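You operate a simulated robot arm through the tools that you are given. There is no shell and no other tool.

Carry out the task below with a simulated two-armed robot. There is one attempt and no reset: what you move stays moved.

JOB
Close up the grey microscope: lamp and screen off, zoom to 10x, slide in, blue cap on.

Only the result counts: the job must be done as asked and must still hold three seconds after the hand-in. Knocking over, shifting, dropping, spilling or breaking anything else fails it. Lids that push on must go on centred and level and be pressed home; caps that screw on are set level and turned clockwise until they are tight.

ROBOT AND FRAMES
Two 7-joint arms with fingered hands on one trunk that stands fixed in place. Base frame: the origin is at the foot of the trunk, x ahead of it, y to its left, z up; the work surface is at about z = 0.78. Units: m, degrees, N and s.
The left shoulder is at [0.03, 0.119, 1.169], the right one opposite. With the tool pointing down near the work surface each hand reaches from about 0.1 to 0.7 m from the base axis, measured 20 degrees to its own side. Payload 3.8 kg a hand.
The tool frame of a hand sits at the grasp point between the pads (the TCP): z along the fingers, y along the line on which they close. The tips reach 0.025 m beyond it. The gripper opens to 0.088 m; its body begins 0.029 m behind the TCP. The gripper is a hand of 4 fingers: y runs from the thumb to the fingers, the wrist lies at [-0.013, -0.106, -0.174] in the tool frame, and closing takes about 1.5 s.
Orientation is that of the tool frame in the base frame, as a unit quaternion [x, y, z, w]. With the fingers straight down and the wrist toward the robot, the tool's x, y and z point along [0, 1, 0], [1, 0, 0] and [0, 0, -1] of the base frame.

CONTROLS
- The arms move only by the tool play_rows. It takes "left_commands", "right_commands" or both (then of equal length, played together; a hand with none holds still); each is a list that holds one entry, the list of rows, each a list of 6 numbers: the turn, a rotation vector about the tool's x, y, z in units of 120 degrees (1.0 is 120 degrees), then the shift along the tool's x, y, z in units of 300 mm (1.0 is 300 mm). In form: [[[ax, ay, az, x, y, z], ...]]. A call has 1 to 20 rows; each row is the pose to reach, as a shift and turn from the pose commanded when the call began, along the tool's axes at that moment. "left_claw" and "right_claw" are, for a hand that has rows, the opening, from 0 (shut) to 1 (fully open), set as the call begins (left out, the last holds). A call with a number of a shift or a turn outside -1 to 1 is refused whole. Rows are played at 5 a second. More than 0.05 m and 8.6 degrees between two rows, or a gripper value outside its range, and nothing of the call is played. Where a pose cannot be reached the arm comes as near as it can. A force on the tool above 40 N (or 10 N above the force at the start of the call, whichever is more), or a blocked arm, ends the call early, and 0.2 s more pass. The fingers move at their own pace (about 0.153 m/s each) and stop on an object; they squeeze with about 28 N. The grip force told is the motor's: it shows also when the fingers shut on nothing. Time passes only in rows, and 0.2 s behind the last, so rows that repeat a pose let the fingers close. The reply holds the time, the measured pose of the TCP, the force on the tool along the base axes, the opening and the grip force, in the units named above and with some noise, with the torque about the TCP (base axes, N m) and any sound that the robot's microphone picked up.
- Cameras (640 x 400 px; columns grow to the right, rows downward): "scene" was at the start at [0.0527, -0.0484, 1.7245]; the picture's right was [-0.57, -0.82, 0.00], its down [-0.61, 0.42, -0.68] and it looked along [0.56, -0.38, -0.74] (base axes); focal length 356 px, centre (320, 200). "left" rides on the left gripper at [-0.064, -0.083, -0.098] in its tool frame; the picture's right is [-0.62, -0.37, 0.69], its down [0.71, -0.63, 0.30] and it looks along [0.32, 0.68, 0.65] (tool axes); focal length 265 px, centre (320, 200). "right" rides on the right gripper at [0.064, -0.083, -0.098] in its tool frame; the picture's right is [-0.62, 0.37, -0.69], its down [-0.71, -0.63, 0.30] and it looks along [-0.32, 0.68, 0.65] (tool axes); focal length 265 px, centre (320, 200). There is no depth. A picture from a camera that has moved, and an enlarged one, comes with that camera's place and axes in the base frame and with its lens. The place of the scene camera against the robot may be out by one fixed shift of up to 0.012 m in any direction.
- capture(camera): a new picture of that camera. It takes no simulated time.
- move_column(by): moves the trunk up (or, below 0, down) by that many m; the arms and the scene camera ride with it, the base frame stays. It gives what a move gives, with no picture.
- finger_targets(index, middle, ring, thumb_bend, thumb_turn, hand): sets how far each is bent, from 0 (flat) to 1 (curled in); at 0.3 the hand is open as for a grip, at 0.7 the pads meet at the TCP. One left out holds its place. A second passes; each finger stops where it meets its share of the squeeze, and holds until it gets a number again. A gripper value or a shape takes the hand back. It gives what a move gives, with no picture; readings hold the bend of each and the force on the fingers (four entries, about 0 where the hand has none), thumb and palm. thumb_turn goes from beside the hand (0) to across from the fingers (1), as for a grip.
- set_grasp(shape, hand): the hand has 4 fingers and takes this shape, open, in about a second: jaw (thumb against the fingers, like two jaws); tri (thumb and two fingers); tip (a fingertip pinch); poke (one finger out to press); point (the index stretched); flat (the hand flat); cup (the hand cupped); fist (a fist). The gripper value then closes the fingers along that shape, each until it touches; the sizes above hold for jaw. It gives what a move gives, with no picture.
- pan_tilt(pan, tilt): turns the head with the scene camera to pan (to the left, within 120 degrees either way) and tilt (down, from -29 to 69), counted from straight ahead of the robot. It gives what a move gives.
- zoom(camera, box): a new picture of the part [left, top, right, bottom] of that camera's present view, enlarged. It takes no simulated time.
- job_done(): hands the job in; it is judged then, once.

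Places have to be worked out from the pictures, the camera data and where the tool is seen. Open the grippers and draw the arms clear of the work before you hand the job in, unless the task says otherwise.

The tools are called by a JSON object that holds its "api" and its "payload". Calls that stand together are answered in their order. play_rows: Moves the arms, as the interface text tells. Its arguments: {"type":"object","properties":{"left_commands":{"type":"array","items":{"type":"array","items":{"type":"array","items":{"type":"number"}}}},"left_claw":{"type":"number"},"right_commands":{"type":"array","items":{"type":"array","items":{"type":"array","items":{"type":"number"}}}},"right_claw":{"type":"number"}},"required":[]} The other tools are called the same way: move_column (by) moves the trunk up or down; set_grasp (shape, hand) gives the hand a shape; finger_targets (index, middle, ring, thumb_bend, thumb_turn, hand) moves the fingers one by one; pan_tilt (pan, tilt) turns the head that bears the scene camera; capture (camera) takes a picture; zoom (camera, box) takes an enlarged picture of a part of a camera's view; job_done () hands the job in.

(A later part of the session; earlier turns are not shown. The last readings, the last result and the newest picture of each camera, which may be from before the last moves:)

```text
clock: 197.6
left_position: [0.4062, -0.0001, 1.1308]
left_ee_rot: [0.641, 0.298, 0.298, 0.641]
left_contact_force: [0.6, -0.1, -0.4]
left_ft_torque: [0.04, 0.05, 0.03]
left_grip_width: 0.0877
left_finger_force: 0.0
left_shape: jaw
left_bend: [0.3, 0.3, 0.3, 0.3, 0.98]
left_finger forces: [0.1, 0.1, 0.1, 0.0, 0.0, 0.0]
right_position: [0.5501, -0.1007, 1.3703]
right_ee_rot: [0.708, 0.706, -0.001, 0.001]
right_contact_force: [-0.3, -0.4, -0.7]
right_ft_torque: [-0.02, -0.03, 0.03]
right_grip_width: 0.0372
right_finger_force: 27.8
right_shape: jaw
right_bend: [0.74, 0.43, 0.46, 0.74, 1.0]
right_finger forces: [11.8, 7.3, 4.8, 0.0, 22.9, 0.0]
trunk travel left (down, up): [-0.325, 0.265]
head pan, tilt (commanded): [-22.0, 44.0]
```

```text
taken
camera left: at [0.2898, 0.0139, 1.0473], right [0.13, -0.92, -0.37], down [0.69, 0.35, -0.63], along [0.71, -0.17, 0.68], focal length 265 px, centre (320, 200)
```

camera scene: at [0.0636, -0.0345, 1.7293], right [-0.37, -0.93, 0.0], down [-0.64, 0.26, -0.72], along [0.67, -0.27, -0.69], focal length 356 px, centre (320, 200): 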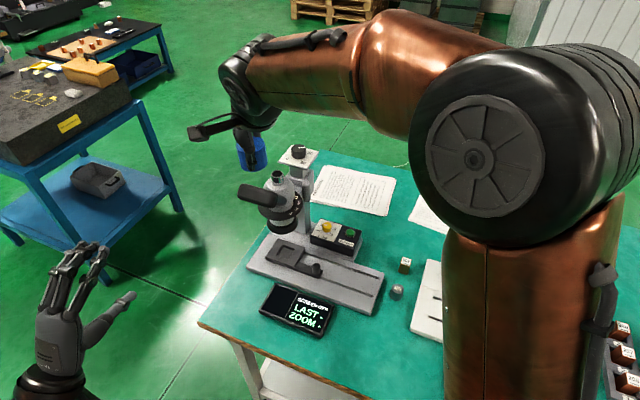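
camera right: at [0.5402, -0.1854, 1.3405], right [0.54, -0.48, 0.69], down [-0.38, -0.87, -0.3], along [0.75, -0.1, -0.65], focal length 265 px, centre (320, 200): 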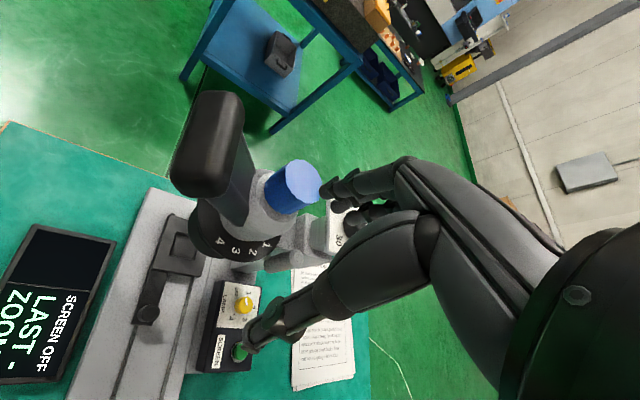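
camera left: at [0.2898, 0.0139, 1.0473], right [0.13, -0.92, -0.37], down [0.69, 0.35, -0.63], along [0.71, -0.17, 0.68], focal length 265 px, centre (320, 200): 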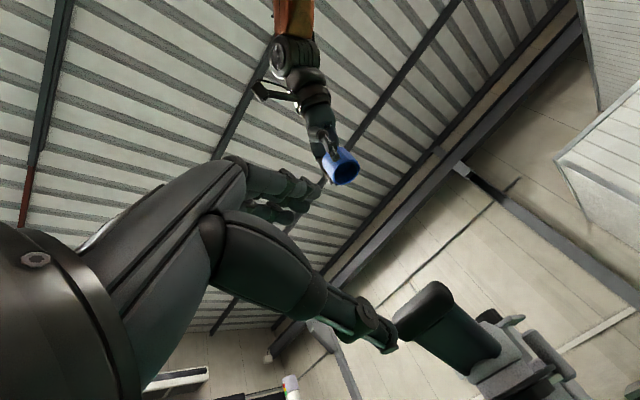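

Now the inside of the cap is visible; I zoom right in.

{"api": "zoom", "payload": {"camera": "left", "box": [310, 135, 375, 195]}}

{"api": "zoom", "payload": {"camera": "left", "box": [325, 145, 365, 190]}}

```text
6.67 times, centred on (342, 165) of left
camera zoom: at [0.2898, 0.0139, 1.0473], right [0.13, -0.92, -0.37], down [0.69, 0.35, -0.63], along [0.71, -0.17, 0.68], focal length 1769 px, centre (170, 433)
```

zoom: 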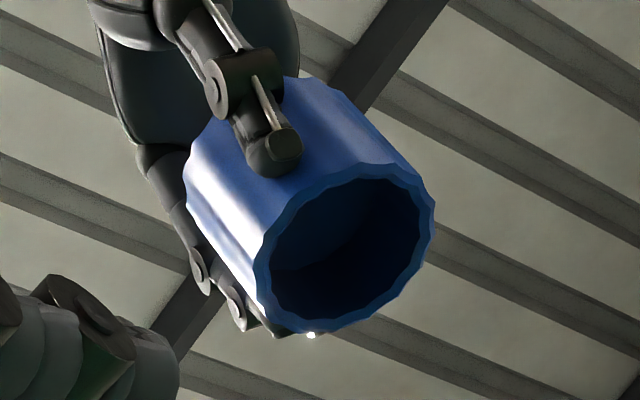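

```text
8.89 times, centred on (345, 168) of left
camera zoom: at [0.2898, 0.0139, 1.0473], right [0.13, -0.92, -0.37], down [0.69, 0.35, -0.63], along [0.71, -0.17, 0.68], focal length 2359 px, centre (98, 489)
```

zoom: 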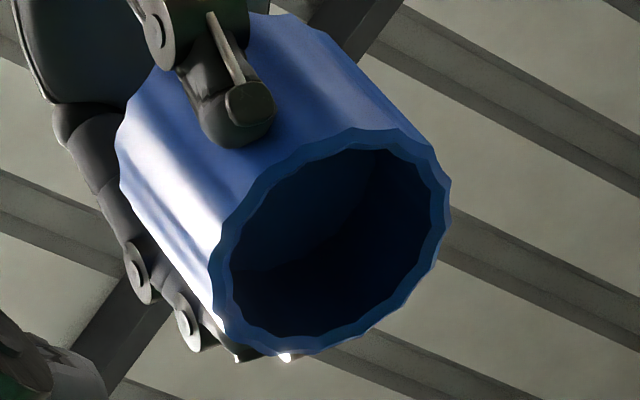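

The cap has a smooth, thin-walled bore (≈39 mm) about 25 mm deep, with no thread: it simply sits over the tube, its ceiling on the tube's top. So it only needs to be set back centred and level; I withdraw the left hand and measure the cap's centre in the grip.

{"api": "play_rows", "payload": {"left_commands": [[[0, 0, 0, 0.05, 0.12, -0.06], [0, 0, 0, 0.1, 0.24, -0.12], [0, 0, 0, 0.15, 0.36, -0.18], [0, 0, 0, 0.2, 0.48, -0.24], [0, 0, 0, 0.25, 0.6, -0.3], [0, 0, 0, 0.25, 0.7, -0.33], [0, 0, 0, 0.25, 0.7, -0.33]]]}}

{"api": "zoom", "payload": {"camera": "right", "box": [220, 150, 400, 330]}}

```text
clock: 199.2
left_position: [0.3761, 0.1204, 1.3397]
left_ee_rot: [0.641, 0.299, 0.298, 0.641]
left_contact_force: [-0.1, -0.2, -0.2]
left_ft_torque: [0.01, -0.05, -0.02]
left_grip_width: 0.0879
left_finger_force: 0.1
left_shape: jaw
left_bend: [0.3, 0.3, 0.3, 0.3, 0.98]
left_finger forces: [0.0, 0.1, 0.0, 0.1, 0.0, 0.0]
right_position: [0.5511, -0.0998, 1.3693]
right_ee_rot: [0.708, 0.707, 0.0, 0.001]
right_contact_force: [0.7, -0.6, -0.5]
right_ft_torque: [-0.01, -0.03, -0.01]
right_grip_width: 0.037
right_finger_force: 28.1
right_shape: jaw
right_bend: [0.74, 0.43, 0.46, 0.74, 1.0]
right_finger forces: [12.0, 7.3, 4.8, 0.0, 22.8, 0.1]
trunk travel left (down, up): [-0.325, 0.265]
head pan, tilt (commanded): [-22.0, 44.0]
```

```text
2.22 times, centred on (310, 240) of right
camera zoom: at [0.4676, -0.0349, 1.4673], right [0.37, -0.62, 0.69], down [-0.63, -0.71, -0.3], along [0.68, -0.33, -0.65], focal length 590 px, centre (342, 111)
```

zoom: 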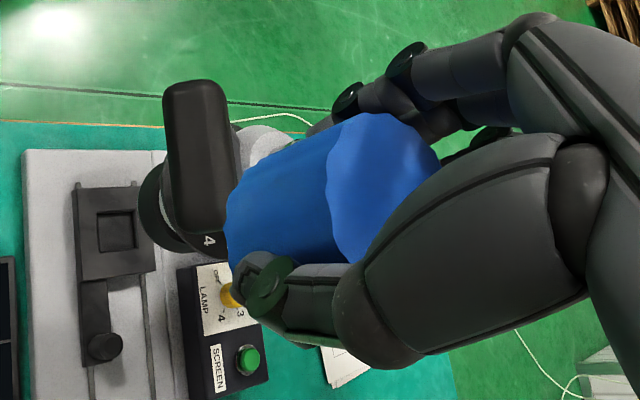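

The cap sits in the grip about (-3, +4) mm from the TCP. I carry it back to hover above the tube (centre ≈[0.744, -0.188]).

{"api": "play_rows", "payload": {"right_commands": [[[0, 0, -0.0139, -0.048, 0.105, 0.03], [0, 0, -0.0278, -0.095, 0.21, 0.08], [0, 0, -0.0417, -0.143, 0.314, 0.15], [0, 0, -0.0555, -0.191, 0.418, 0.23], [0, 0, -0.0694, -0.239, 0.523, 0.31], [0, 0, -0.0833, -0.2863, 0.6273, 0.4], [0, 0, -0.0833, -0.2863, 0.6273, 0.4]]]}}

{"api": "zoom", "payload": {"camera": "scene", "box": [255, 130, 315, 190]}}

```text
clock: 200.8
left_position: [0.377, 0.1208, 1.3404]
left_ee_rot: [0.64, 0.298, 0.299, 0.642]
left_contact_force: [0.6, 0.7, -0.1]
left_ft_torque: [-0.01, 0.0, -0.02]
left_grip_width: 0.0875
left_finger_force: 0.0
left_shape: jaw
left_bend: [0.3, 0.3, 0.3, 0.3, 0.98]
left_finger forces: [0.0, 0.0, 0.0, 0.1, 0.0, 0.1]
right_position: [0.7343, -0.1874, 1.2541]
right_ee_rot: [0.643, 0.766, -0.001, 0.001]
right_contact_force: [-0.8, -0.3, -0.1]
right_ft_torque: [-0.02, 0.03, 0.02]
right_grip_width: 0.0368
right_finger_force: 27.8
right_shape: jaw
right_bend: [0.74, 0.43, 0.46, 0.74, 1.0]
right_finger forces: [11.9, 7.2, 5.0, 0.1, 22.8, 0.1]
trunk travel left (down, up): [-0.325, 0.265]
head pan, tilt (commanded): [-22.0, 44.0]
```

```text
6.67 times, centred on (285, 160) of scene
camera zoom: at [0.0622, -0.0333, 1.7294], right [-0.37, -0.93, 0.0], down [-0.64, 0.26, -0.72], along [0.67, -0.27, -0.69], focal length 2370 px, centre (553, 467)
```

zoom: 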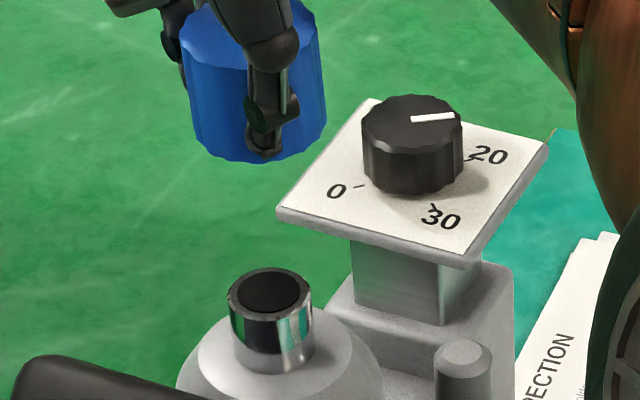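

Both the coordinates and the picture call for a shift of about (+4.5, +2) mm. I apply it and descend to roughly 8 mm above the rim for a final check.

{"api": "play_rows", "payload": {"right_commands": [[[0, 0, 0, 0.0036, 0.0159, 0.02], [0, 0, 0, 0.0036, 0.0159, 0.1], [0, 0, 0, 0.0036, 0.0159, 0.18], [0, 0, 0, 0.0036, 0.0159, 0.24], [0, 0, 0, 0.0036, 0.0159, 0.24]]]}}

{"api": "zoom", "payload": {"camera": "scene", "box": [260, 145, 300, 185]}}

```text
clock: 202.0
left_position: [0.3763, 0.1202, 1.3394]
left_ee_rot: [0.642, 0.298, 0.298, 0.641]
left_contact_force: [-0.4, -1.1, 0.6]
left_ft_torque: [0.02, 0.01, 0.0]
left_grip_width: 0.0878
left_finger_force: 0.1
left_shape: jaw
left_bend: [0.3, 0.3, 0.3, 0.3, 0.98]
left_finger forces: [0.0, 0.1, 0.0, 0.0, 0.1, 0.0]
right_position: [0.7417, -0.1847, 1.1768]
right_ee_rot: [0.644, 0.765, 0.0, 0.001]
right_contact_force: [-0.3, -0.4, -0.9]
right_ft_torque: [0.01, 0.02, 0.01]
right_grip_width: 0.0363
right_finger_force: 28.1
right_shape: jaw
right_bend: [0.74, 0.43, 0.46, 0.75, 1.0]
right_finger forces: [11.9, 7.2, 5.1, 0.0, 22.7, 0.0]
trunk travel left (down, up): [-0.325, 0.265]
head pan, tilt (commanded): [-22.0, 44.0]
```

```text
10.00 times, centred on (280, 165) of scene
camera zoom: at [0.0635, -0.0338, 1.7293], right [-0.37, -0.93, 0.0], down [-0.64, 0.26, -0.72], along [0.67, -0.27, -0.69], focal length 3556 px, centre (720, 550)
```

zoom: 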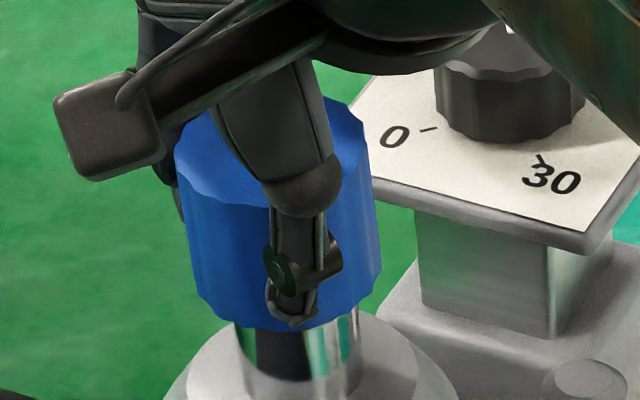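

Fine correction of (-2, -1.2) mm, then I lower the cap over the tube to just before contact.

{"api": "play_rows", "payload": {"right_commands": [[[0, 0, 0, -0.0028, -0.0073, 0], [0, 0, 0, -0.0028, -0.0073, 0.02], [0, 0, 0, -0.0028, -0.0073, 0.04], [0, 0, 0, -0.0028, -0.0073, 0.06], [0, 0, 0, -0.0028, -0.0073, 0.07], [0, 0, 0, -0.0028, -0.0073, 0.07]]]}}

{"api": "zoom", "payload": {"camera": "scene", "box": [260, 150, 300, 190]}}

{"api": "zoom", "payload": {"camera": "right", "box": [200, 150, 350, 300]}}

```text
clock: 203.4
left_position: [0.3761, 0.1196, 1.3402]
left_ee_rot: [0.64, 0.298, 0.299, 0.642]
left_contact_force: [-0.8, -0.1, 0.0]
left_ft_torque: [-0.03, 0.0, 0.02]
left_grip_width: 0.0877
left_finger_force: 0.1
left_shape: jaw
left_bend: [0.3, 0.3, 0.3, 0.3, 0.98]
left_finger forces: [0.1, 0.1, 0.1, 0.0, 0.0, 0.1]
right_position: [0.7379, -0.1846, 1.1573]
right_ee_rot: [0.643, 0.766, -0.002, -0.001]
right_contact_force: [0.1, 0.5, 0.1]
right_ft_torque: [-0.02, 0.0, 0.0]
right_grip_width: 0.0356
right_finger_force: 28.2
right_shape: jaw
right_bend: [0.74, 0.43, 0.44, 0.77, 0.98]
right_finger forces: [12.4, 7.7, 6.1, 0.0, 23.1, 0.0]
trunk travel left (down, up): [-0.325, 0.265]
head pan, tilt (commanded): [-22.0, 44.0]
```

```text
10.00 times, centred on (280, 170) of scene
camera zoom: at [0.0625, -0.0335, 1.7293], right [-0.37, -0.93, 0.0], down [-0.64, 0.26, -0.72], along [0.67, -0.27, -0.69], focal length 3556 px, centre (720, 500)
```

zoom: 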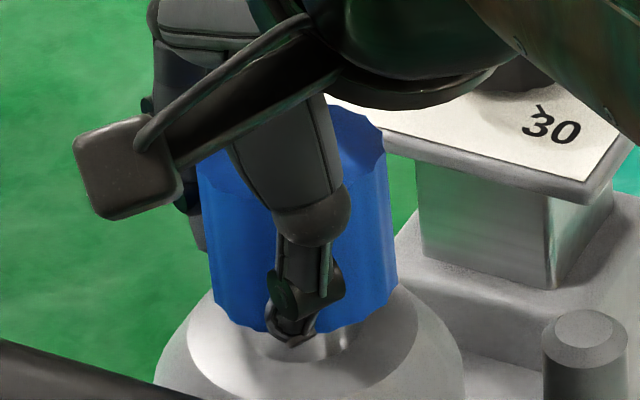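

```text
2.67 times, centred on (275, 225) of right
camera zoom: at [0.6443, -0.1349, 1.2539], right [0.47, -0.55, 0.69], down [-0.5, -0.81, -0.3], along [0.73, -0.2, -0.65], focal length 708 px, centre (440, 133)
```

zoom: 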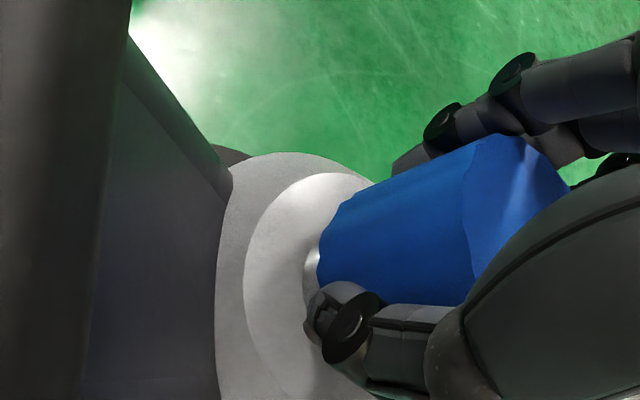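

Centred within about half a millimetre by the picture. I lower on in small steps until it just touches.

{"api": "play_rows", "payload": {"right_commands": [[[0, 0, 0, 0, 0, 0.008], [0, 0, 0, 0, 0, 0.015], [0, 0, 0, 0, 0, 0.022], [0, 0, 0, 0, 0, 0.022]]]}}

```text
clock: 204.4
left_position: [0.3761, 0.1208, 1.3391]
left_ee_rot: [0.641, 0.297, 0.298, 0.642]
left_contact_force: [1.3, 0.6, 0.2]
left_ft_torque: [0.0, 0.0, -0.01]
left_grip_width: 0.0877
left_finger_force: 0.1
left_shape: jaw
left_bend: [0.3, 0.3, 0.3, 0.3, 0.98]
left_finger forces: [0.0, 0.0, 0.0, 0.1, 0.0, 0.0]
right_position: [0.7386, -0.1844, 1.1494]
right_ee_rot: [0.643, 0.766, 0.001, 0.002]
right_contact_force: [-3.8, 0.8, 0.8]
right_ft_torque: [-0.02, 0.09, -0.01]
right_grip_width: 0.0354
right_finger_force: 28.1
right_shape: jaw
right_bend: [0.74, 0.43, 0.45, 0.77, 0.98]
right_finger forces: [11.9, 6.8, 5.4, 0.0, 25.0, 0.0]
trunk travel left (down, up): [-0.325, 0.265]
head pan, tilt (commanded): [-22.0, 44.0]
```

A sideways force of -3.8 N appears: the bore wall is touching the tube on one side. I check the centring in the picture.

{"api": "zoom", "payload": {"camera": "scene", "box": [255, 150, 305, 190]}}

{"api": "zoom", "payload": {"camera": "right", "box": [200, 150, 400, 330]}}

```text
10.00 times, centred on (280, 170) of scene
camera zoom: at [0.0626, -0.0333, 1.7294], right [-0.37, -0.93, 0.0], down [-0.64, 0.26, -0.72], along [0.67, -0.27, -0.69], focal length 3556 px, centre (720, 500)
```

zoom: 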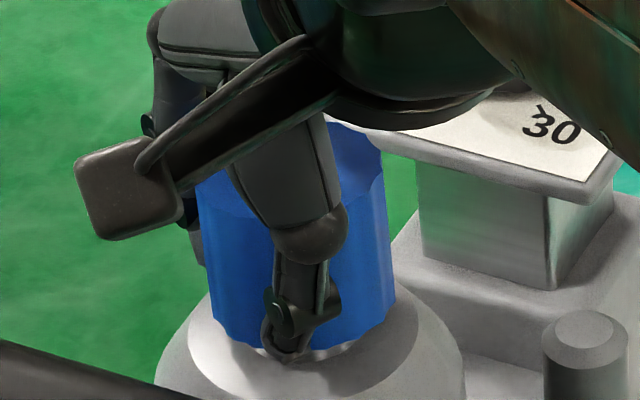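

```text
2.22 times, centred on (300, 240) of right
camera zoom: at [0.6455, -0.1344, 1.2477], right [0.47, -0.55, 0.69], down [-0.5, -0.81, -0.3], along [0.73, -0.2, -0.65], focal length 590 px, centre (364, 111)
```

zoom: 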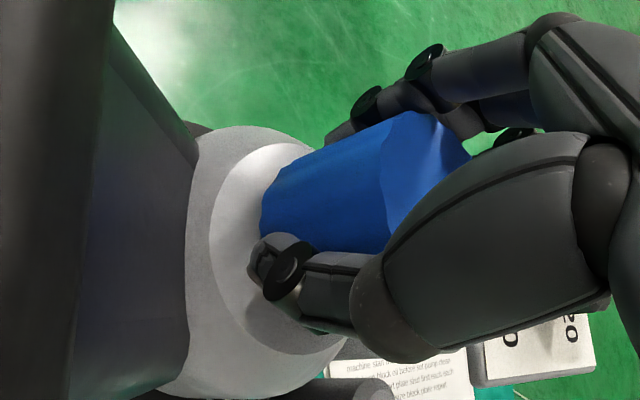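

The cap slid a few millimetres up in the grip on its way over the rim. I relieve the sideways load (-2 mm in x) and lower 4 mm more so it comes to rest on the tube.

{"api": "play_rows", "payload": {"right_commands": [[[0, 0, 0, 0.0012, -0.0066, 0], [0, 0, 0, 0.0012, -0.0066, 0.007], [0, 0, 0, 0.0012, -0.0066, 0.0133], [0, 0, 0, 0.0012, -0.0066, 0.0133]]]}}

{"api": "zoom", "payload": {"camera": "scene", "box": [255, 150, 305, 190]}}

```text
clock: 205.4
left_position: [0.3757, 0.1215, 1.3413]
left_ee_rot: [0.64, 0.298, 0.299, 0.642]
left_contact_force: [0.2, -0.5, 0.7]
left_ft_torque: [0.06, 0.01, 0.0]
left_grip_width: 0.0877
left_finger_force: 0.1
left_shape: jaw
left_bend: [0.3, 0.3, 0.3, 0.3, 0.98]
left_finger forces: [0.1, 0.0, 0.1, 0.0, 0.0, 0.0]
right_position: [0.7387, -0.1859, 1.1483]
right_ee_rot: [0.644, 0.765, 0.002, 0.002]
right_contact_force: [2.3, -0.1, 10.7]
right_ft_torque: [-0.03, -0.24, 0.02]
right_grip_width: 0.0353
right_finger_force: 28.0
right_shape: jaw
right_bend: [0.74, 0.43, 0.45, 0.77, 0.98]
right_finger forces: [12.7, 8.2, 6.4, 0.0, 22.9, 0.0]
trunk travel left (down, up): [-0.325, 0.265]
head pan, tilt (commanded): [-22.0, 44.0]
```

```text
10.00 times, centred on (280, 170) of scene
camera zoom: at [0.0626, -0.0333, 1.7294], right [-0.37, -0.93, 0.0], down [-0.64, 0.26, -0.72], along [0.67, -0.27, -0.69], focal length 3556 px, centre (720, 500)
```

zoom: 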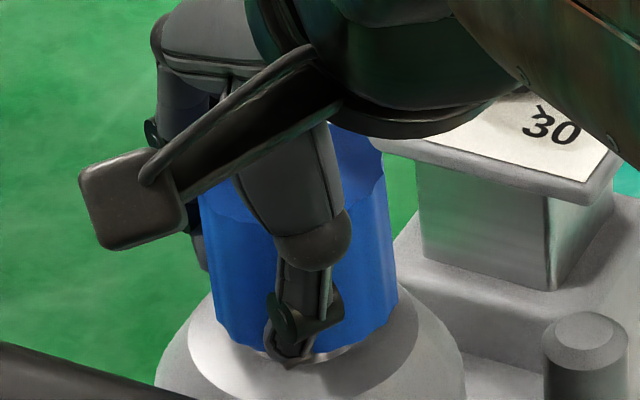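

Resting contact now, slightly one-sided. I relieve the load by 1 mm and open the hand so the cap can settle level on the tube.

{"api": "play_rows", "payload": {"right_commands": [[[0, 0, 0, 0, 0, -0.005], [0, 0, 0, 0, 0, -0.005]]]}}

{"api": "play_rows", "payload": {"right_claw": 1, "right_commands": [[[0, 0, 0, 0, 0, 0], [0, 0, 0, 0, 0, 0], [0, 0, 0, 0, 0, 0], [0, 0, 0, 0, 0, 0], [0, 0, 0, 0, 0, 0], [0, 0, 0, 0, 0, 0]]]}}

{"api": "zoom", "payload": {"camera": "scene", "box": [255, 150, 305, 190]}}

{"api": "zoom", "payload": {"camera": "right", "box": [200, 150, 400, 330]}}

```text
clock: 206.0
left_position: [0.3766, 0.1194, 1.3401]
left_ee_rot: [0.641, 0.298, 0.298, 0.642]
left_contact_force: [0.1, -0.4, -0.3]
left_ft_torque: [0.02, -0.01, 0.03]
left_grip_width: 0.088
left_finger_force: 0.1
left_shape: jaw
left_bend: [0.3, 0.3, 0.3, 0.3, 0.98]
left_finger forces: [0.1, 0.1, 0.0, 0.0, 0.0, 0.1]
right_position: [0.7378, -0.1839, 1.1493]
right_ee_rot: [0.643, 0.765, 0.001, 0.001]
right_contact_force: [4.5, -0.1, 10.7]
right_ft_torque: [-0.06, -0.27, -0.03]
right_grip_width: 0.035
right_finger_force: 27.9
right_shape: jaw
right_bend: [0.74, 0.42, 0.44, 0.77, 0.98]
right_finger forces: [13.7, 8.6, 6.4, 0.1, 22.5, 0.0]
trunk travel left (down, up): [-0.325, 0.265]
head pan, tilt (commanded): [-22.0, 44.0]
```

```text
clock: 207.4
left_position: [0.3779, 0.1212, 1.3403]
left_ee_rot: [0.641, 0.298, 0.298, 0.641]
left_contact_force: [0.0, 0.1, 0.3]
left_ft_torque: [0.0, -0.03, -0.04]
left_grip_width: 0.0875
left_finger_force: 0.1
left_shape: jaw
left_bend: [0.3, 0.3, 0.3, 0.3, 0.98]
left_finger forces: [0.1, 0.0, 0.0, 0.0, 0.0, 0.0]
right_position: [0.7375, -0.184, 1.1479]
right_ee_rot: [0.643, 0.766, -0.001, 0.001]
right_contact_force: [0.7, -0.2, 0.5]
right_ft_torque: [0.02, 0.05, 0.02]
right_grip_width: 0.0876
right_finger_force: 0.0
right_shape: jaw
right_bend: [0.3, 0.3, 0.3, 0.3, 0.98]
right_finger forces: [0.0, 0.1, 0.0, 0.0, 0.0, 0.0]
trunk travel left (down, up): [-0.325, 0.265]
head pan, tilt (commanded): [-22.0, 44.0]
```

```text
10.00 times, centred on (280, 170) of scene
camera zoom: at [0.0639, -0.0337, 1.7293], right [-0.37, -0.93, 0.0], down [-0.64, 0.26, -0.72], along [0.67, -0.27, -0.69], focal length 3556 px, centre (720, 500)
```

zoom: 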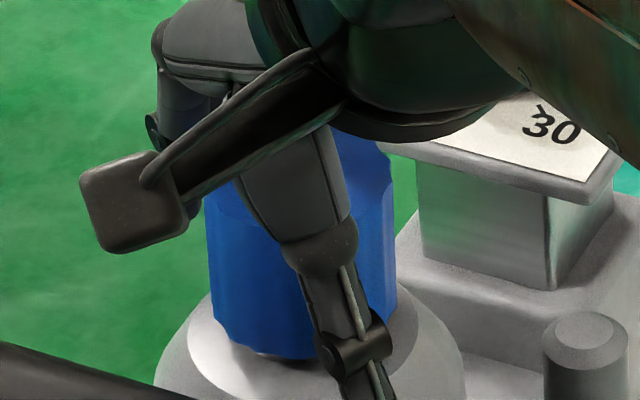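

```text
2.22 times, centred on (300, 240) of right
camera zoom: at [0.6443, -0.1351, 1.2451], right [0.47, -0.55, 0.69], down [-0.5, -0.81, -0.3], along [0.73, -0.2, -0.65], focal length 590 px, centre (364, 111)
```

zoom: 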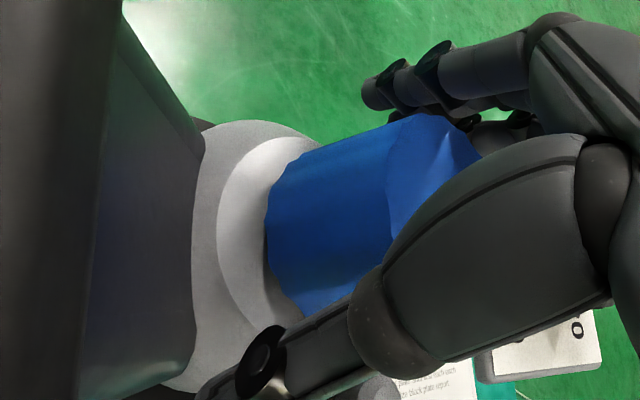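

The hand is open. I raise it straight up and back to inspect how the cap settled.

{"api": "play_rows", "payload": {"right_commands": [[[0, 0, 0, 0, 0, -0.06], [0, 0, 0, 0, 0, -0.14], [0, 0, 0, 0, 0, -0.24], [0, 0, 0, 0, 0, -0.32], [0, 0, 0, -0.03, -0.1, -0.34], [0, 0, 0, -0.06, -0.22, -0.34], [0, 0, 0, -0.1, -0.34, -0.34], [0, 0, 0, -0.1, -0.34, -0.34]]]}}

{"api": "zoom", "payload": {"camera": "scene", "box": [255, 150, 305, 190]}}

{"api": "zoom", "payload": {"camera": "right", "box": [200, 80, 380, 240]}}

```text
clock: 209.2
left_position: [0.3773, 0.1212, 1.3391]
left_ee_rot: [0.641, 0.299, 0.299, 0.641]
left_contact_force: [0.0, 0.1, -0.2]
left_ft_torque: [0.01, 0.02, -0.01]
left_grip_width: 0.0879
left_finger_force: 0.1
left_shape: jaw
left_bend: [0.3, 0.3, 0.3, 0.3, 0.98]
left_finger forces: [0.0, 0.0, 0.1, 0.1, 0.0, 0.0]
right_position: [0.6415, -0.2312, 1.2521]
right_ee_rot: [0.644, 0.765, -0.001, 0.001]
right_contact_force: [0.7, 0.4, 0.2]
right_ft_torque: [-0.03, -0.01, -0.01]
right_grip_width: 0.0878
right_finger_force: 0.0
right_shape: jaw
right_bend: [0.3, 0.3, 0.3, 0.3, 0.98]
right_finger forces: [0.0, 0.1, 0.0, 0.0, 0.0, 0.0]
trunk travel left (down, up): [-0.325, 0.265]
head pan, tilt (commanded): [-22.0, 44.0]
```

```text
10.00 times, centred on (280, 170) of scene
camera zoom: at [0.0645, -0.0334, 1.7293], right [-0.37, -0.93, 0.0], down [-0.64, 0.26, -0.72], along [0.67, -0.27, -0.7], focal length 3556 px, centre (720, 500)
```

zoom: 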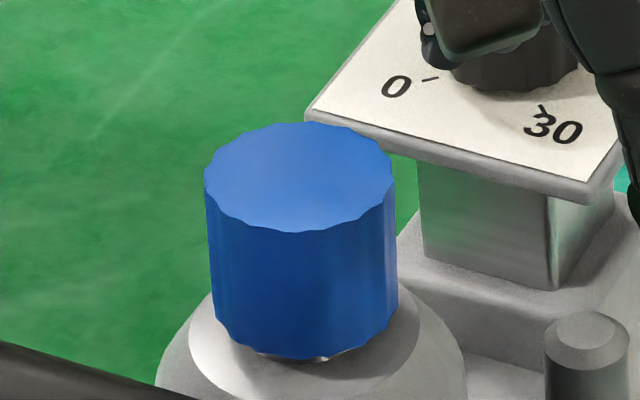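

```text
2.50 times, centred on (290, 160) of right
camera zoom: at [0.5475, -0.1817, 1.3499], right [0.47, -0.55, 0.69], down [-0.5, -0.81, -0.3], along [0.73, -0.2, -0.65], focal length 664 px, centre (395, 300)
```

zoom: 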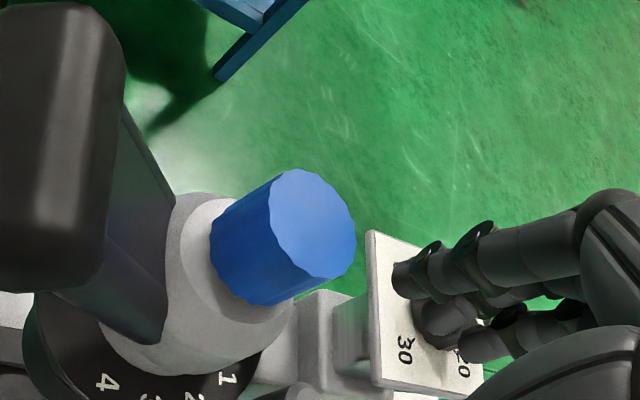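

The cap has settled tilted by about 7° (near side up). I'll level it with a light push from the closed fingertips slightly on its near side; first I close the hand and move above.

{"api": "play_rows", "payload": {"right_claw": 0, "right_commands": [[[0, 0, 0, 0, 0, 0], [0, 0, 0, 0, 0, 0], [0, 0, 0, 0, 0, 0], [0, 0, 0, 0, 0, 0], [0, 0, 0, 0.04, 0.107, 0], [0, 0, 0, 0.08, 0.214, 0.03], [0, 0, 0, 0.1163, 0.3211, 0.1], [0, 0, 0, 0.1163, 0.3211, 0.1]]]}}

{"api": "zoom", "payload": {"camera": "scene", "box": [255, 135, 315, 185]}}

```text
clock: 211.0
left_position: [0.375, 0.1203, 1.3392]
left_ee_rot: [0.641, 0.297, 0.298, 0.642]
left_contact_force: [-0.1, -0.3, 0.5]
left_ft_torque: [0.0, -0.02, 0.02]
left_grip_width: 0.0878
left_finger_force: 0.1
left_shape: jaw
left_bend: [0.3, 0.3, 0.3, 0.3, 0.98]
left_finger forces: [0.0, 0.0, 0.0, 0.0, 0.0, 0.0]
right_position: [0.73, -0.1799, 1.2204]
right_ee_rot: [0.644, 0.765, 0.0, 0.0]
right_contact_force: [-0.1, -1.1, 0.2]
right_ft_torque: [-0.01, 0.0, 0.03]
right_grip_width: 0.0
right_finger_force: 28.2
right_shape: jaw
right_bend: [0.7, 0.7, 0.7, 0.39, 1.0]
right_finger forces: [0.0, 0.0, 0.0, 0.1, 0.1, 0.0]
trunk travel left (down, up): [-0.325, 0.265]
head pan, tilt (commanded): [-22.0, 44.0]
```

```text
8.00 times, centred on (285, 160) of scene
camera zoom: at [0.0626, -0.0341, 1.7294], right [-0.37, -0.93, 0.0], down [-0.64, 0.26, -0.72], along [0.67, -0.27, -0.69], focal length 2844 px, centre (600, 520)
```

zoom: 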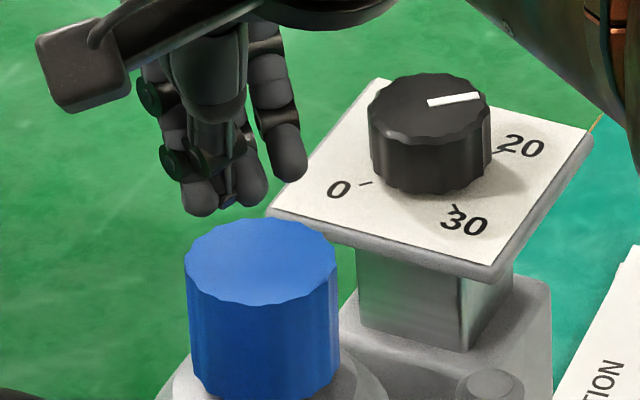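

Tips are over the cap, slightly to the near side as intended. I lower to contact and press lightly.

{"api": "play_rows", "payload": {"right_commands": [[[0, 0, 0, 0, 0, 0.03], [0, 0, 0, 0, 0, 0.06], [0, 0, 0, 0, 0, 0.085], [0, 0, 0, 0, 0, 0.1], [0, 0, 0, 0, 0, 0.1]]]}}

{"api": "zoom", "payload": {"camera": "scene", "box": [255, 145, 315, 195]}}

```text
clock: 212.2
left_position: [0.3766, 0.1201, 1.3393]
left_ee_rot: [0.64, 0.299, 0.299, 0.641]
left_contact_force: [0.2, -0.2, -0.3]
left_ft_torque: [0.0, 0.0, -0.01]
left_grip_width: 0.0878
left_finger_force: 0.1
left_shape: jaw
left_bend: [0.3, 0.3, 0.3, 0.3, 0.98]
left_finger forces: [0.1, 0.0, 0.0, 0.0, 0.0, 0.1]
right_position: [0.7305, -0.1807, 1.1906]
right_ee_rot: [0.643, 0.766, 0.0, 0.0]
right_contact_force: [0.3, -1.2, -0.4]
right_ft_torque: [0.01, 0.02, -0.01]
right_grip_width: 0.0
right_finger_force: 27.2
right_shape: jaw
right_bend: [0.7, 0.7, 0.7, 0.39, 1.0]
right_finger forces: [0.0, 0.0, 0.1, 0.1, 0.0, 0.1]
trunk travel left (down, up): [-0.325, 0.265]
head pan, tilt (commanded): [-22.0, 44.0]
```

```text
8.00 times, centred on (285, 170) of scene
camera zoom: at [0.0638, -0.0337, 1.7293], right [-0.37, -0.93, 0.0], down [-0.64, 0.26, -0.72], along [0.67, -0.27, -0.69], focal length 2844 px, centre (600, 440)
```

zoom: 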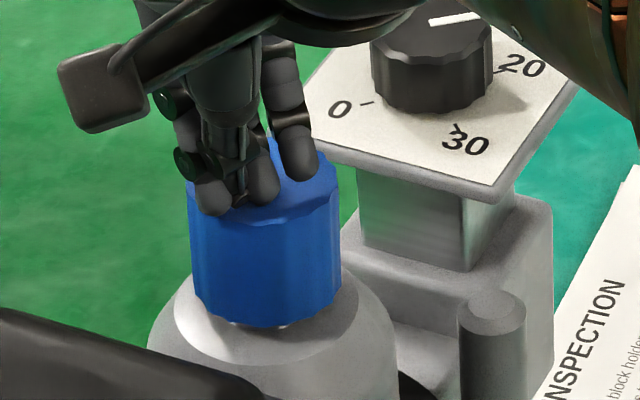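

Just about touching. I continue down in 2 mm steps.

{"api": "play_rows", "payload": {"right_commands": [[[0, 0, 0, 0, 0, 0.007], [0, 0, 0, 0, 0, 0.013], [0, 0, 0, 0, 0, 0.013]]]}}

{"api": "zoom", "payload": {"camera": "scene", "box": [255, 145, 315, 195]}}

```text
clock: 213.0
left_position: [0.3773, 0.1197, 1.3407]
left_ee_rot: [0.641, 0.298, 0.298, 0.641]
left_contact_force: [-0.6, 0.8, 1.2]
left_ft_torque: [0.01, -0.03, 0.03]
left_grip_width: 0.0876
left_finger_force: 0.0
left_shape: jaw
left_bend: [0.3, 0.3, 0.3, 0.3, 0.98]
left_finger forces: [0.1, 0.1, 0.0, 0.1, 0.0, 0.0]
right_position: [0.7305, -0.1807, 1.1885]
right_ee_rot: [0.643, 0.766, 0.001, 0.002]
right_contact_force: [-0.1, 0.0, 2.5]
right_ft_torque: [-0.02, 0.01, 0.03]
right_grip_width: 0.0
right_finger_force: 27.9
right_shape: jaw
right_bend: [0.7, 0.7, 0.7, 0.39, 1.0]
right_finger forces: [0.0, 0.1, 0.1, 0.1, 0.1, 0.0]
trunk travel left (down, up): [-0.325, 0.265]
head pan, tilt (commanded): [-22.0, 44.0]
```

```text
8.00 times, centred on (285, 170) of scene
camera zoom: at [0.0634, -0.0338, 1.7293], right [-0.37, -0.93, 0.0], down [-0.64, 0.26, -0.72], along [0.67, -0.27, -0.69], focal length 2844 px, centre (600, 440)
```

zoom: 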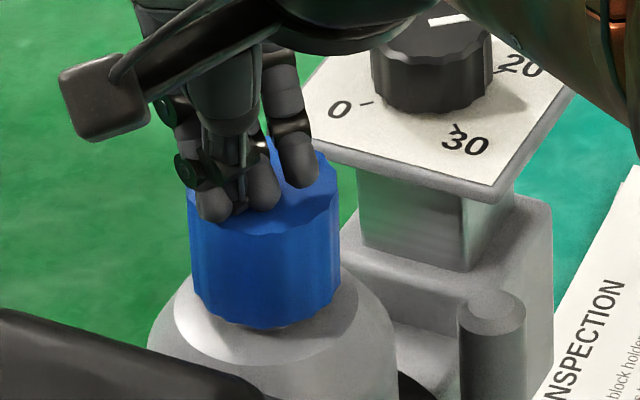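

2.5 N of contact; the near rim starts to come down. A few millimetres more.

{"api": "play_rows", "payload": {"right_commands": [[[0, 0, 0, 0, 0, 0.006], [0, 0, 0, 0, 0, 0.012], [0, 0, 0, 0, 0, 0.012]]]}}

{"api": "zoom", "payload": {"camera": "scene", "box": [255, 145, 315, 195]}}

```text
clock: 213.8
left_position: [0.3751, 0.1219, 1.3413]
left_ee_rot: [0.641, 0.297, 0.298, 0.642]
left_contact_force: [-0.5, 0.0, 0.7]
left_ft_torque: [0.0, -0.01, -0.01]
left_grip_width: 0.0877
left_finger_force: 0.0
left_shape: jaw
left_bend: [0.3, 0.3, 0.3, 0.3, 0.98]
left_finger forces: [0.0, 0.1, 0.0, 0.0, 0.0, 0.1]
right_position: [0.7311, -0.1791, 1.1858]
right_ee_rot: [0.644, 0.765, 0.001, 0.003]
right_contact_force: [0.3, 1.4, 12.2]
right_ft_torque: [0.01, 0.01, 0.01]
right_grip_width: 0.0
right_finger_force: 27.7
right_shape: jaw
right_bend: [0.7, 0.7, 0.7, 0.39, 1.0]
right_finger forces: [0.0, 19.1, 0.0, 0.1, 0.1, 0.0]
trunk travel left (down, up): [-0.325, 0.265]
head pan, tilt (commanded): [-22.0, 44.0]
```

```text
8.00 times, centred on (285, 170) of scene
camera zoom: at [0.062, -0.0329, 1.7295], right [-0.37, -0.93, 0.0], down [-0.64, 0.26, -0.72], along [0.67, -0.27, -0.69], focal length 2844 px, centre (600, 440)
```

zoom: 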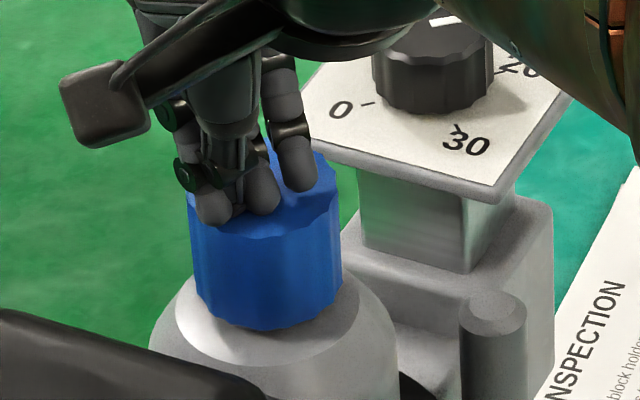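

12 N applied; I lift off and inspect.

{"api": "play_rows", "payload": {"right_commands": [[[0, 0, 0, 0, 0, -0.03], [0, 0, 0, 0, 0, -0.1], [0, 0, 0, 0, 0, -0.22], [0, 0, 0, -0.03, -0.1, -0.25], [0, 0, 0, -0.06, -0.22, -0.25], [0, 0, 0, -0.1, -0.34, -0.25], [0, 0, 0, -0.1, -0.34, -0.25]]]}}

{"api": "zoom", "payload": {"camera": "scene", "box": [255, 150, 305, 190]}}

{"api": "zoom", "payload": {"camera": "right", "box": [200, 80, 380, 240]}}

```text
clock: 215.4
left_position: [0.3773, 0.121, 1.339]
left_ee_rot: [0.641, 0.298, 0.298, 0.641]
left_contact_force: [0.3, 0.5, 0.3]
left_ft_torque: [0.02, 0.0, 0.01]
left_grip_width: 0.0877
left_finger_force: 0.0
left_shape: jaw
left_bend: [0.3, 0.3, 0.3, 0.3, 0.98]
left_finger forces: [0.0, 0.0, 0.0, 0.1, 0.1, 0.1]
right_position: [0.633, -0.2303, 1.2556]
right_ee_rot: [0.643, 0.766, -0.001, 0.0]
right_contact_force: [0.4, 0.0, 0.3]
right_ft_torque: [-0.01, 0.04, -0.01]
right_grip_width: 0.0
right_finger_force: 28.3
right_shape: jaw
right_bend: [0.7, 0.7, 0.7, 0.4, 1.0]
right_finger forces: [0.0, 0.0, 0.0, 0.1, 0.0, 0.0]
trunk travel left (down, up): [-0.325, 0.265]
head pan, tilt (commanded): [-22.0, 44.0]
```

```text
10.00 times, centred on (280, 170) of scene
camera zoom: at [0.0647, -0.0333, 1.7293], right [-0.37, -0.93, 0.0], down [-0.64, 0.26, -0.72], along [0.67, -0.27, -0.7], focal length 3556 px, centre (720, 500)
```

zoom: 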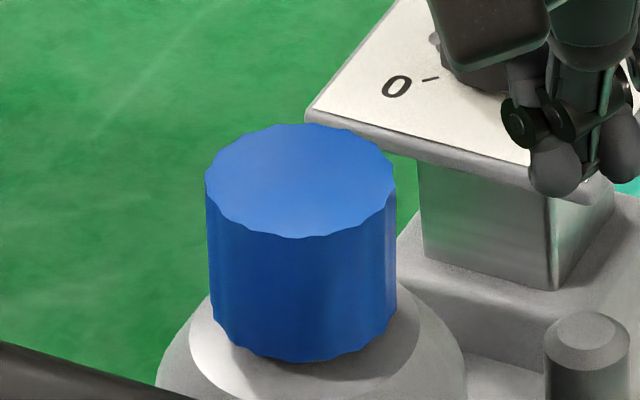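

```text
2.50 times, centred on (290, 160) of right
camera zoom: at [0.5389, -0.18, 1.3542], right [0.47, -0.55, 0.69], down [-0.5, -0.81, -0.3], along [0.73, -0.2, -0.65], focal length 664 px, centre (395, 300)
```

zoom: 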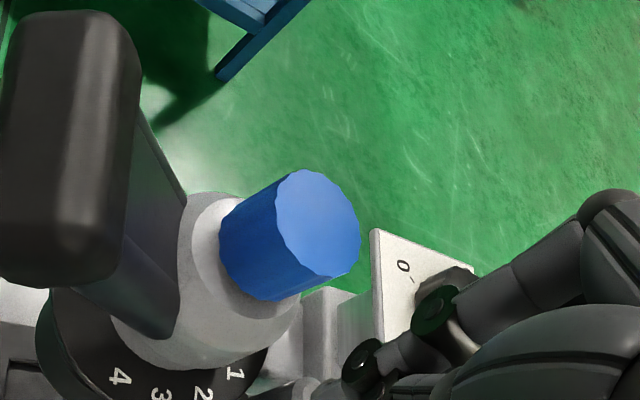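

It is better but still tilted 3–5°, high on its left side. I press lightly again, this time over the high left edge.

{"api": "play_rows", "payload": {"right_commands": [[[0, 0, 0, 0.05, 0.115, 0], [0, 0, 0, 0.1, 0.23, 0.02], [0, 0, 0, 0.1513, 0.345, 0.1], [0, 0, 0, 0.1513, 0.345, 0.15], [0, 0, 0, 0.1513, 0.345, 0.18], [0, 0, 0, 0.1513, 0.345, 0.2], [0, 0, 0, 0.1513, 0.345, 0.2]]]}}

{"api": "zoom", "payload": {"camera": "scene", "box": [255, 140, 315, 190]}}

```text
clock: 217.0
left_position: [0.377, 0.12, 1.3409]
left_ee_rot: [0.641, 0.298, 0.298, 0.641]
left_contact_force: [0.3, -0.1, -0.3]
left_ft_torque: [0.0, 0.0, 0.0]
left_grip_width: 0.0877
left_finger_force: 0.0
left_shape: jaw
left_bend: [0.3, 0.3, 0.3, 0.3, 0.98]
left_finger forces: [0.0, 0.0, 0.0, 0.0, 0.0, 0.0]
right_position: [0.7311, -0.1639, 1.197]
right_ee_rot: [0.643, 0.765, 0.0, 0.001]
right_contact_force: [-0.3, 0.1, -0.5]
right_ft_torque: [0.01, 0.03, 0.0]
right_grip_width: 0.0
right_finger_force: 27.7
right_shape: jaw
right_bend: [0.7, 0.7, 0.7, 0.4, 1.0]
right_finger forces: [0.1, 0.0, 0.1, 0.1, 0.0, 0.0]
trunk travel left (down, up): [-0.325, 0.265]
head pan, tilt (commanded): [-22.0, 44.0]
```

```text
8.00 times, centred on (285, 165) of scene
camera zoom: at [0.0634, -0.0339, 1.7293], right [-0.37, -0.93, 0.0], down [-0.64, 0.26, -0.72], along [0.67, -0.27, -0.69], focal length 2844 px, centre (600, 480)
```

zoom: 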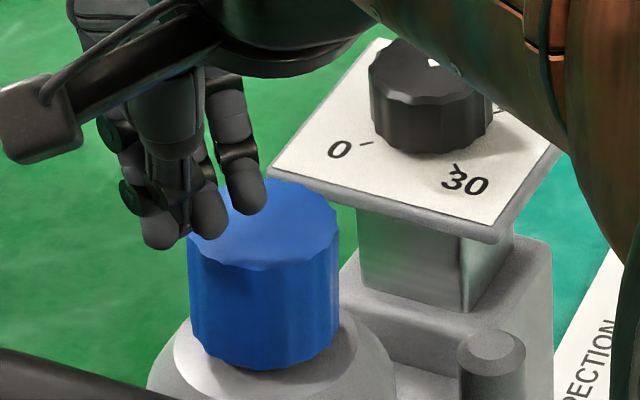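

The tips are a bit too far out; I shift (+5, -6) mm and then lower to contact.

{"api": "play_rows", "payload": {"right_commands": [[[0, 0, 0, -0.0226, 0.0129, 0], [0, 0, 0, -0.0226, 0.0129, 0.012], [0, 0, 0, -0.0226, 0.0129, 0.024], [0, 0, 0, -0.0226, 0.0129, 0.024]]]}}

{"api": "zoom", "payload": {"camera": "scene", "box": [255, 140, 315, 190]}}

```text
clock: 218.0
left_position: [0.3759, 0.1204, 1.3399]
left_ee_rot: [0.64, 0.299, 0.299, 0.641]
left_contact_force: [0.0, 0.2, 0.4]
left_ft_torque: [-0.04, 0.04, -0.03]
left_grip_width: 0.0875
left_finger_force: 0.0
left_shape: jaw
left_bend: [0.3, 0.3, 0.3, 0.3, 0.98]
left_finger forces: [0.1, 0.0, 0.1, 0.0, 0.1, 0.0]
right_position: [0.7348, -0.1707, 1.1893]
right_ee_rot: [0.643, 0.766, 0.0, 0.001]
right_contact_force: [0.0, 0.3, 1.1]
right_ft_torque: [-0.01, -0.01, 0.0]
right_grip_width: 0.0001
right_finger_force: 28.5
right_shape: jaw
right_bend: [0.7, 0.7, 0.7, 0.4, 1.0]
right_finger forces: [0.0, 0.0, 0.0, 0.1, 0.0, 0.1]
trunk travel left (down, up): [-0.325, 0.265]
head pan, tilt (commanded): [-22.0, 44.0]
```

```text
8.00 times, centred on (285, 165) of scene
camera zoom: at [0.0637, -0.0338, 1.7293], right [-0.37, -0.93, 0.0], down [-0.64, 0.26, -0.72], along [0.67, -0.27, -0.69], focal length 2844 px, centre (600, 480)
```

zoom: 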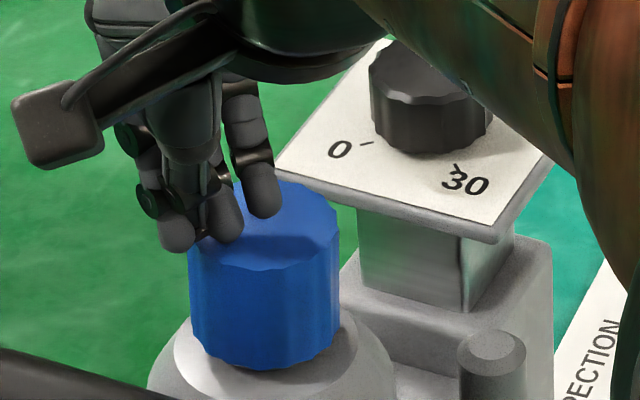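

Contact begins, with the middle fingertip on the cap's left part. I press a few millimetres.

{"api": "play_rows", "payload": {"right_commands": [[[0, 0, 0, 0, 0, 0.006], [0, 0, 0, 0, 0, 0.011], [0, 0, 0, 0, 0, 0.011]]]}}

{"api": "play_rows", "payload": {"right_commands": [[[0, 0, 0, 0, 0, -0.03], [0, 0, 0, 0, 0, -0.1], [0, 0, 0, 0, 0, -0.22], [0, 0, 0, -0.05, -0.12, -0.24], [0, 0, 0, -0.1, -0.25, -0.24], [0, 0, 0, -0.14, -0.37, -0.24], [0, 0, 0, -0.14, -0.37, -0.24]]]}}

{"api": "zoom", "payload": {"camera": "scene", "box": [255, 150, 305, 190]}}

```text
clock: 218.8
left_position: [0.3765, 0.1201, 1.3403]
left_ee_rot: [0.642, 0.298, 0.298, 0.641]
left_contact_force: [-0.4, -0.3, -0.4]
left_ft_torque: [0.01, -0.02, -0.02]
left_grip_width: 0.0877
left_finger_force: 0.1
left_shape: jaw
left_bend: [0.3, 0.3, 0.3, 0.3, 0.98]
left_finger forces: [0.1, 0.1, 0.1, 0.0, 0.0, 0.1]
right_position: [0.7334, -0.1713, 1.1871]
right_ee_rot: [0.643, 0.766, 0.0, 0.001]
right_contact_force: [0.9, 0.4, 0.5]
right_ft_torque: [-0.01, 0.03, -0.02]
right_grip_width: 0.0003
right_finger_force: 27.8
right_shape: jaw
right_bend: [0.7, 0.7, 0.7, 0.4, 1.0]
right_finger forces: [0.0, 0.0, 0.0, 0.0, 0.0, 0.0]
trunk travel left (down, up): [-0.325, 0.265]
head pan, tilt (commanded): [-22.0, 44.0]
```

```text
clock: 220.4
left_position: [0.3772, 0.1212, 1.3402]
left_ee_rot: [0.641, 0.298, 0.298, 0.642]
left_contact_force: [0.6, 1.4, 0.4]
left_ft_torque: [0.01, -0.01, -0.02]
left_grip_width: 0.0875
left_finger_force: 0.0
left_shape: jaw
left_bend: [0.3, 0.3, 0.3, 0.3, 0.98]
left_finger forces: [0.0, 0.0, 0.1, 0.1, 0.0, 0.0]
right_position: [0.6322, -0.234, 1.2584]
right_ee_rot: [0.643, 0.766, -0.001, 0.001]
right_contact_force: [-0.3, 0.5, -0.1]
right_ft_torque: [0.0, 0.03, -0.02]
right_grip_width: 0.0
right_finger_force: 28.6
right_shape: jaw
right_bend: [0.7, 0.7, 0.7, 0.4, 1.0]
right_finger forces: [0.1, 0.0, 0.0, 0.1, 0.0, 0.0]
trunk travel left (down, up): [-0.325, 0.265]
head pan, tilt (commanded): [-22.0, 44.0]
```

```text
10.00 times, centred on (280, 170) of scene
camera zoom: at [0.0644, -0.0335, 1.7293], right [-0.37, -0.93, 0.0], down [-0.64, 0.26, -0.72], along [0.67, -0.27, -0.7], focal length 3556 px, centre (720, 500)
```

zoom: 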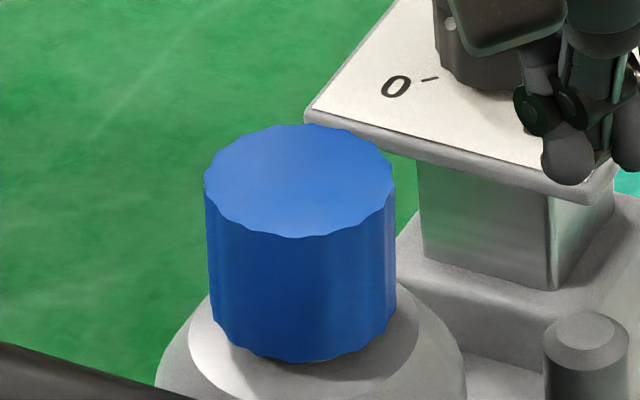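

That touch did not move it. The cap seems wedged to the right, so I'll nudge it gently leftward: I bring the closed hand down on its right side.

{"api": "play_rows", "payload": {"right_commands": [[[0, 0, 0, -0.035, 0.11, 0], [0, 0, 0, -0.07, 0.22, 0.01], [0, 0, 0, -0.1054, 0.3293, 0.03], [0, 0, 0, -0.1054, 0.3293, 0.12], [0, 0, 0, -0.1054, 0.3293, 0.21], [0, 0, 0, -0.1054, 0.3293, 0.3], [0, 0, 0, -0.1054, 0.3293, 0.3]]]}}

{"api": "zoom", "payload": {"camera": "scene", "box": [255, 140, 325, 195]}}

{"api": "zoom", "payload": {"camera": "right", "box": [180, 80, 400, 280]}}

```text
clock: 222.0
left_position: [0.377, 0.1206, 1.3394]
left_ee_rot: [0.642, 0.299, 0.298, 0.64]
left_contact_force: [0.4, -0.2, -0.3]
left_ft_torque: [-0.02, -0.04, -0.05]
left_grip_width: 0.0876
left_finger_force: 0.1
left_shape: jaw
left_bend: [0.3, 0.3, 0.3, 0.3, 0.98]
left_finger forces: [0.0, 0.1, 0.0, 0.0, 0.1, 0.0]
right_position: [0.7382, -0.2432, 1.1679]
right_ee_rot: [0.643, 0.766, 0.0, 0.001]
right_contact_force: [-0.5, 0.1, -0.2]
right_ft_torque: [0.01, -0.02, -0.01]
right_grip_width: 0.0001
right_finger_force: 28.6
right_shape: jaw
right_bend: [0.7, 0.7, 0.7, 0.4, 1.0]
right_finger forces: [0.0, 0.0, 0.1, 0.1, 0.1, 0.0]
trunk travel left (down, up): [-0.325, 0.265]
head pan, tilt (commanded): [-22.0, 44.0]
```

```text
7.27 times, centred on (290, 168) of scene
camera zoom: at [0.0631, -0.0337, 1.7294], right [-0.37, -0.93, 0.0], down [-0.64, 0.26, -0.72], along [0.67, -0.27, -0.69], focal length 2586 px, centre (538, 436)
```

zoom: 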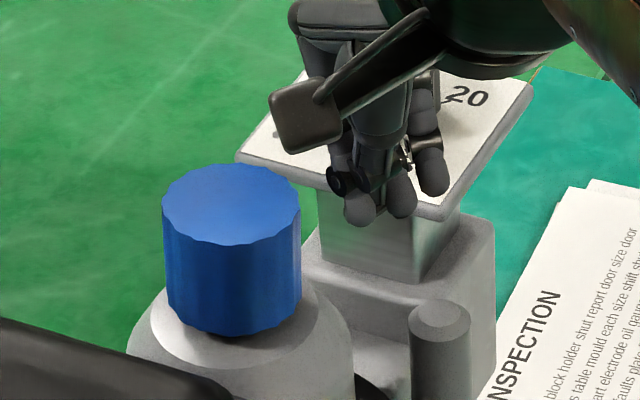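

```text
2.00 times, centred on (290, 180) of right
camera zoom: at [0.6439, -0.1942, 1.2654], right [0.47, -0.55, 0.69], down [-0.5, -0.81, -0.3], along [0.73, -0.2, -0.65], focal length 531 px, centre (380, 240)
```

zoom: 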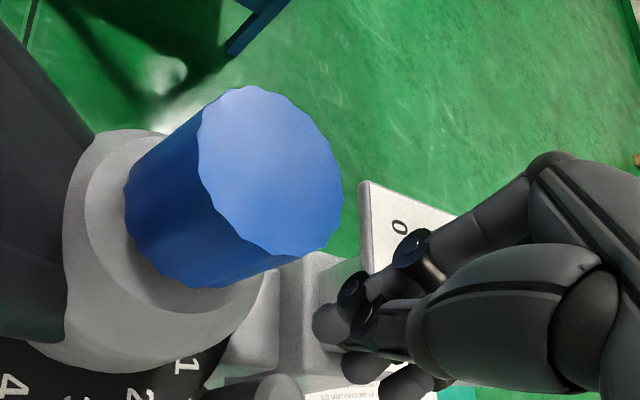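

The fingers are about 15 mm to the right of the cap, level with its upper half. I approach leftward in small steps.

{"api": "play_rows", "payload": {"right_commands": [[[0, 0, 0, 0.0131, 0.0023, 0], [0, 0, 0, 0.0263, 0.0046, 0], [0, 0, 0, 0.0394, 0.0069, 0], [0, 0, 0, 0.046, 0.0081, 0], [0, 0, 0, 0.046, 0.0081, 0]]]}}

{"api": "zoom", "payload": {"camera": "scene", "box": [255, 145, 315, 190]}}

```text
clock: 223.2
left_position: [0.3761, 0.1209, 1.3406]
left_ee_rot: [0.641, 0.298, 0.298, 0.642]
left_contact_force: [0.4, -0.1, 0.3]
left_ft_torque: [0.02, -0.01, -0.03]
left_grip_width: 0.0876
left_finger_force: 0.0
left_shape: jaw
left_bend: [0.3, 0.3, 0.3, 0.3, 0.98]
left_finger forces: [0.1, 0.0, 0.0, 0.0, 0.0, 0.0]
right_position: [0.736, -0.2322, 1.1691]
right_ee_rot: [0.643, 0.766, 0.0, 0.0]
right_contact_force: [0.2, -0.8, -0.2]
right_ft_torque: [-0.01, 0.01, 0.0]
right_grip_width: 0.0
right_finger_force: 28.0
right_shape: jaw
right_bend: [0.7, 0.7, 0.7, 0.4, 1.0]
right_finger forces: [0.1, 0.1, 0.1, 0.0, 0.0, 0.0]
trunk travel left (down, up): [-0.325, 0.265]
head pan, tilt (commanded): [-22.0, 44.0]
```

```text
8.89 times, centred on (285, 168) of scene
camera zoom: at [0.0639, -0.0338, 1.7293], right [-0.37, -0.93, 0.0], down [-0.64, 0.26, -0.72], along [0.67, -0.27, -0.69], focal length 3160 px, centre (631, 489)
```

zoom: 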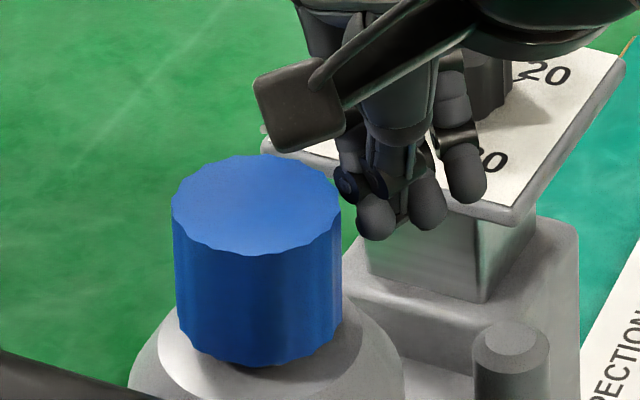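

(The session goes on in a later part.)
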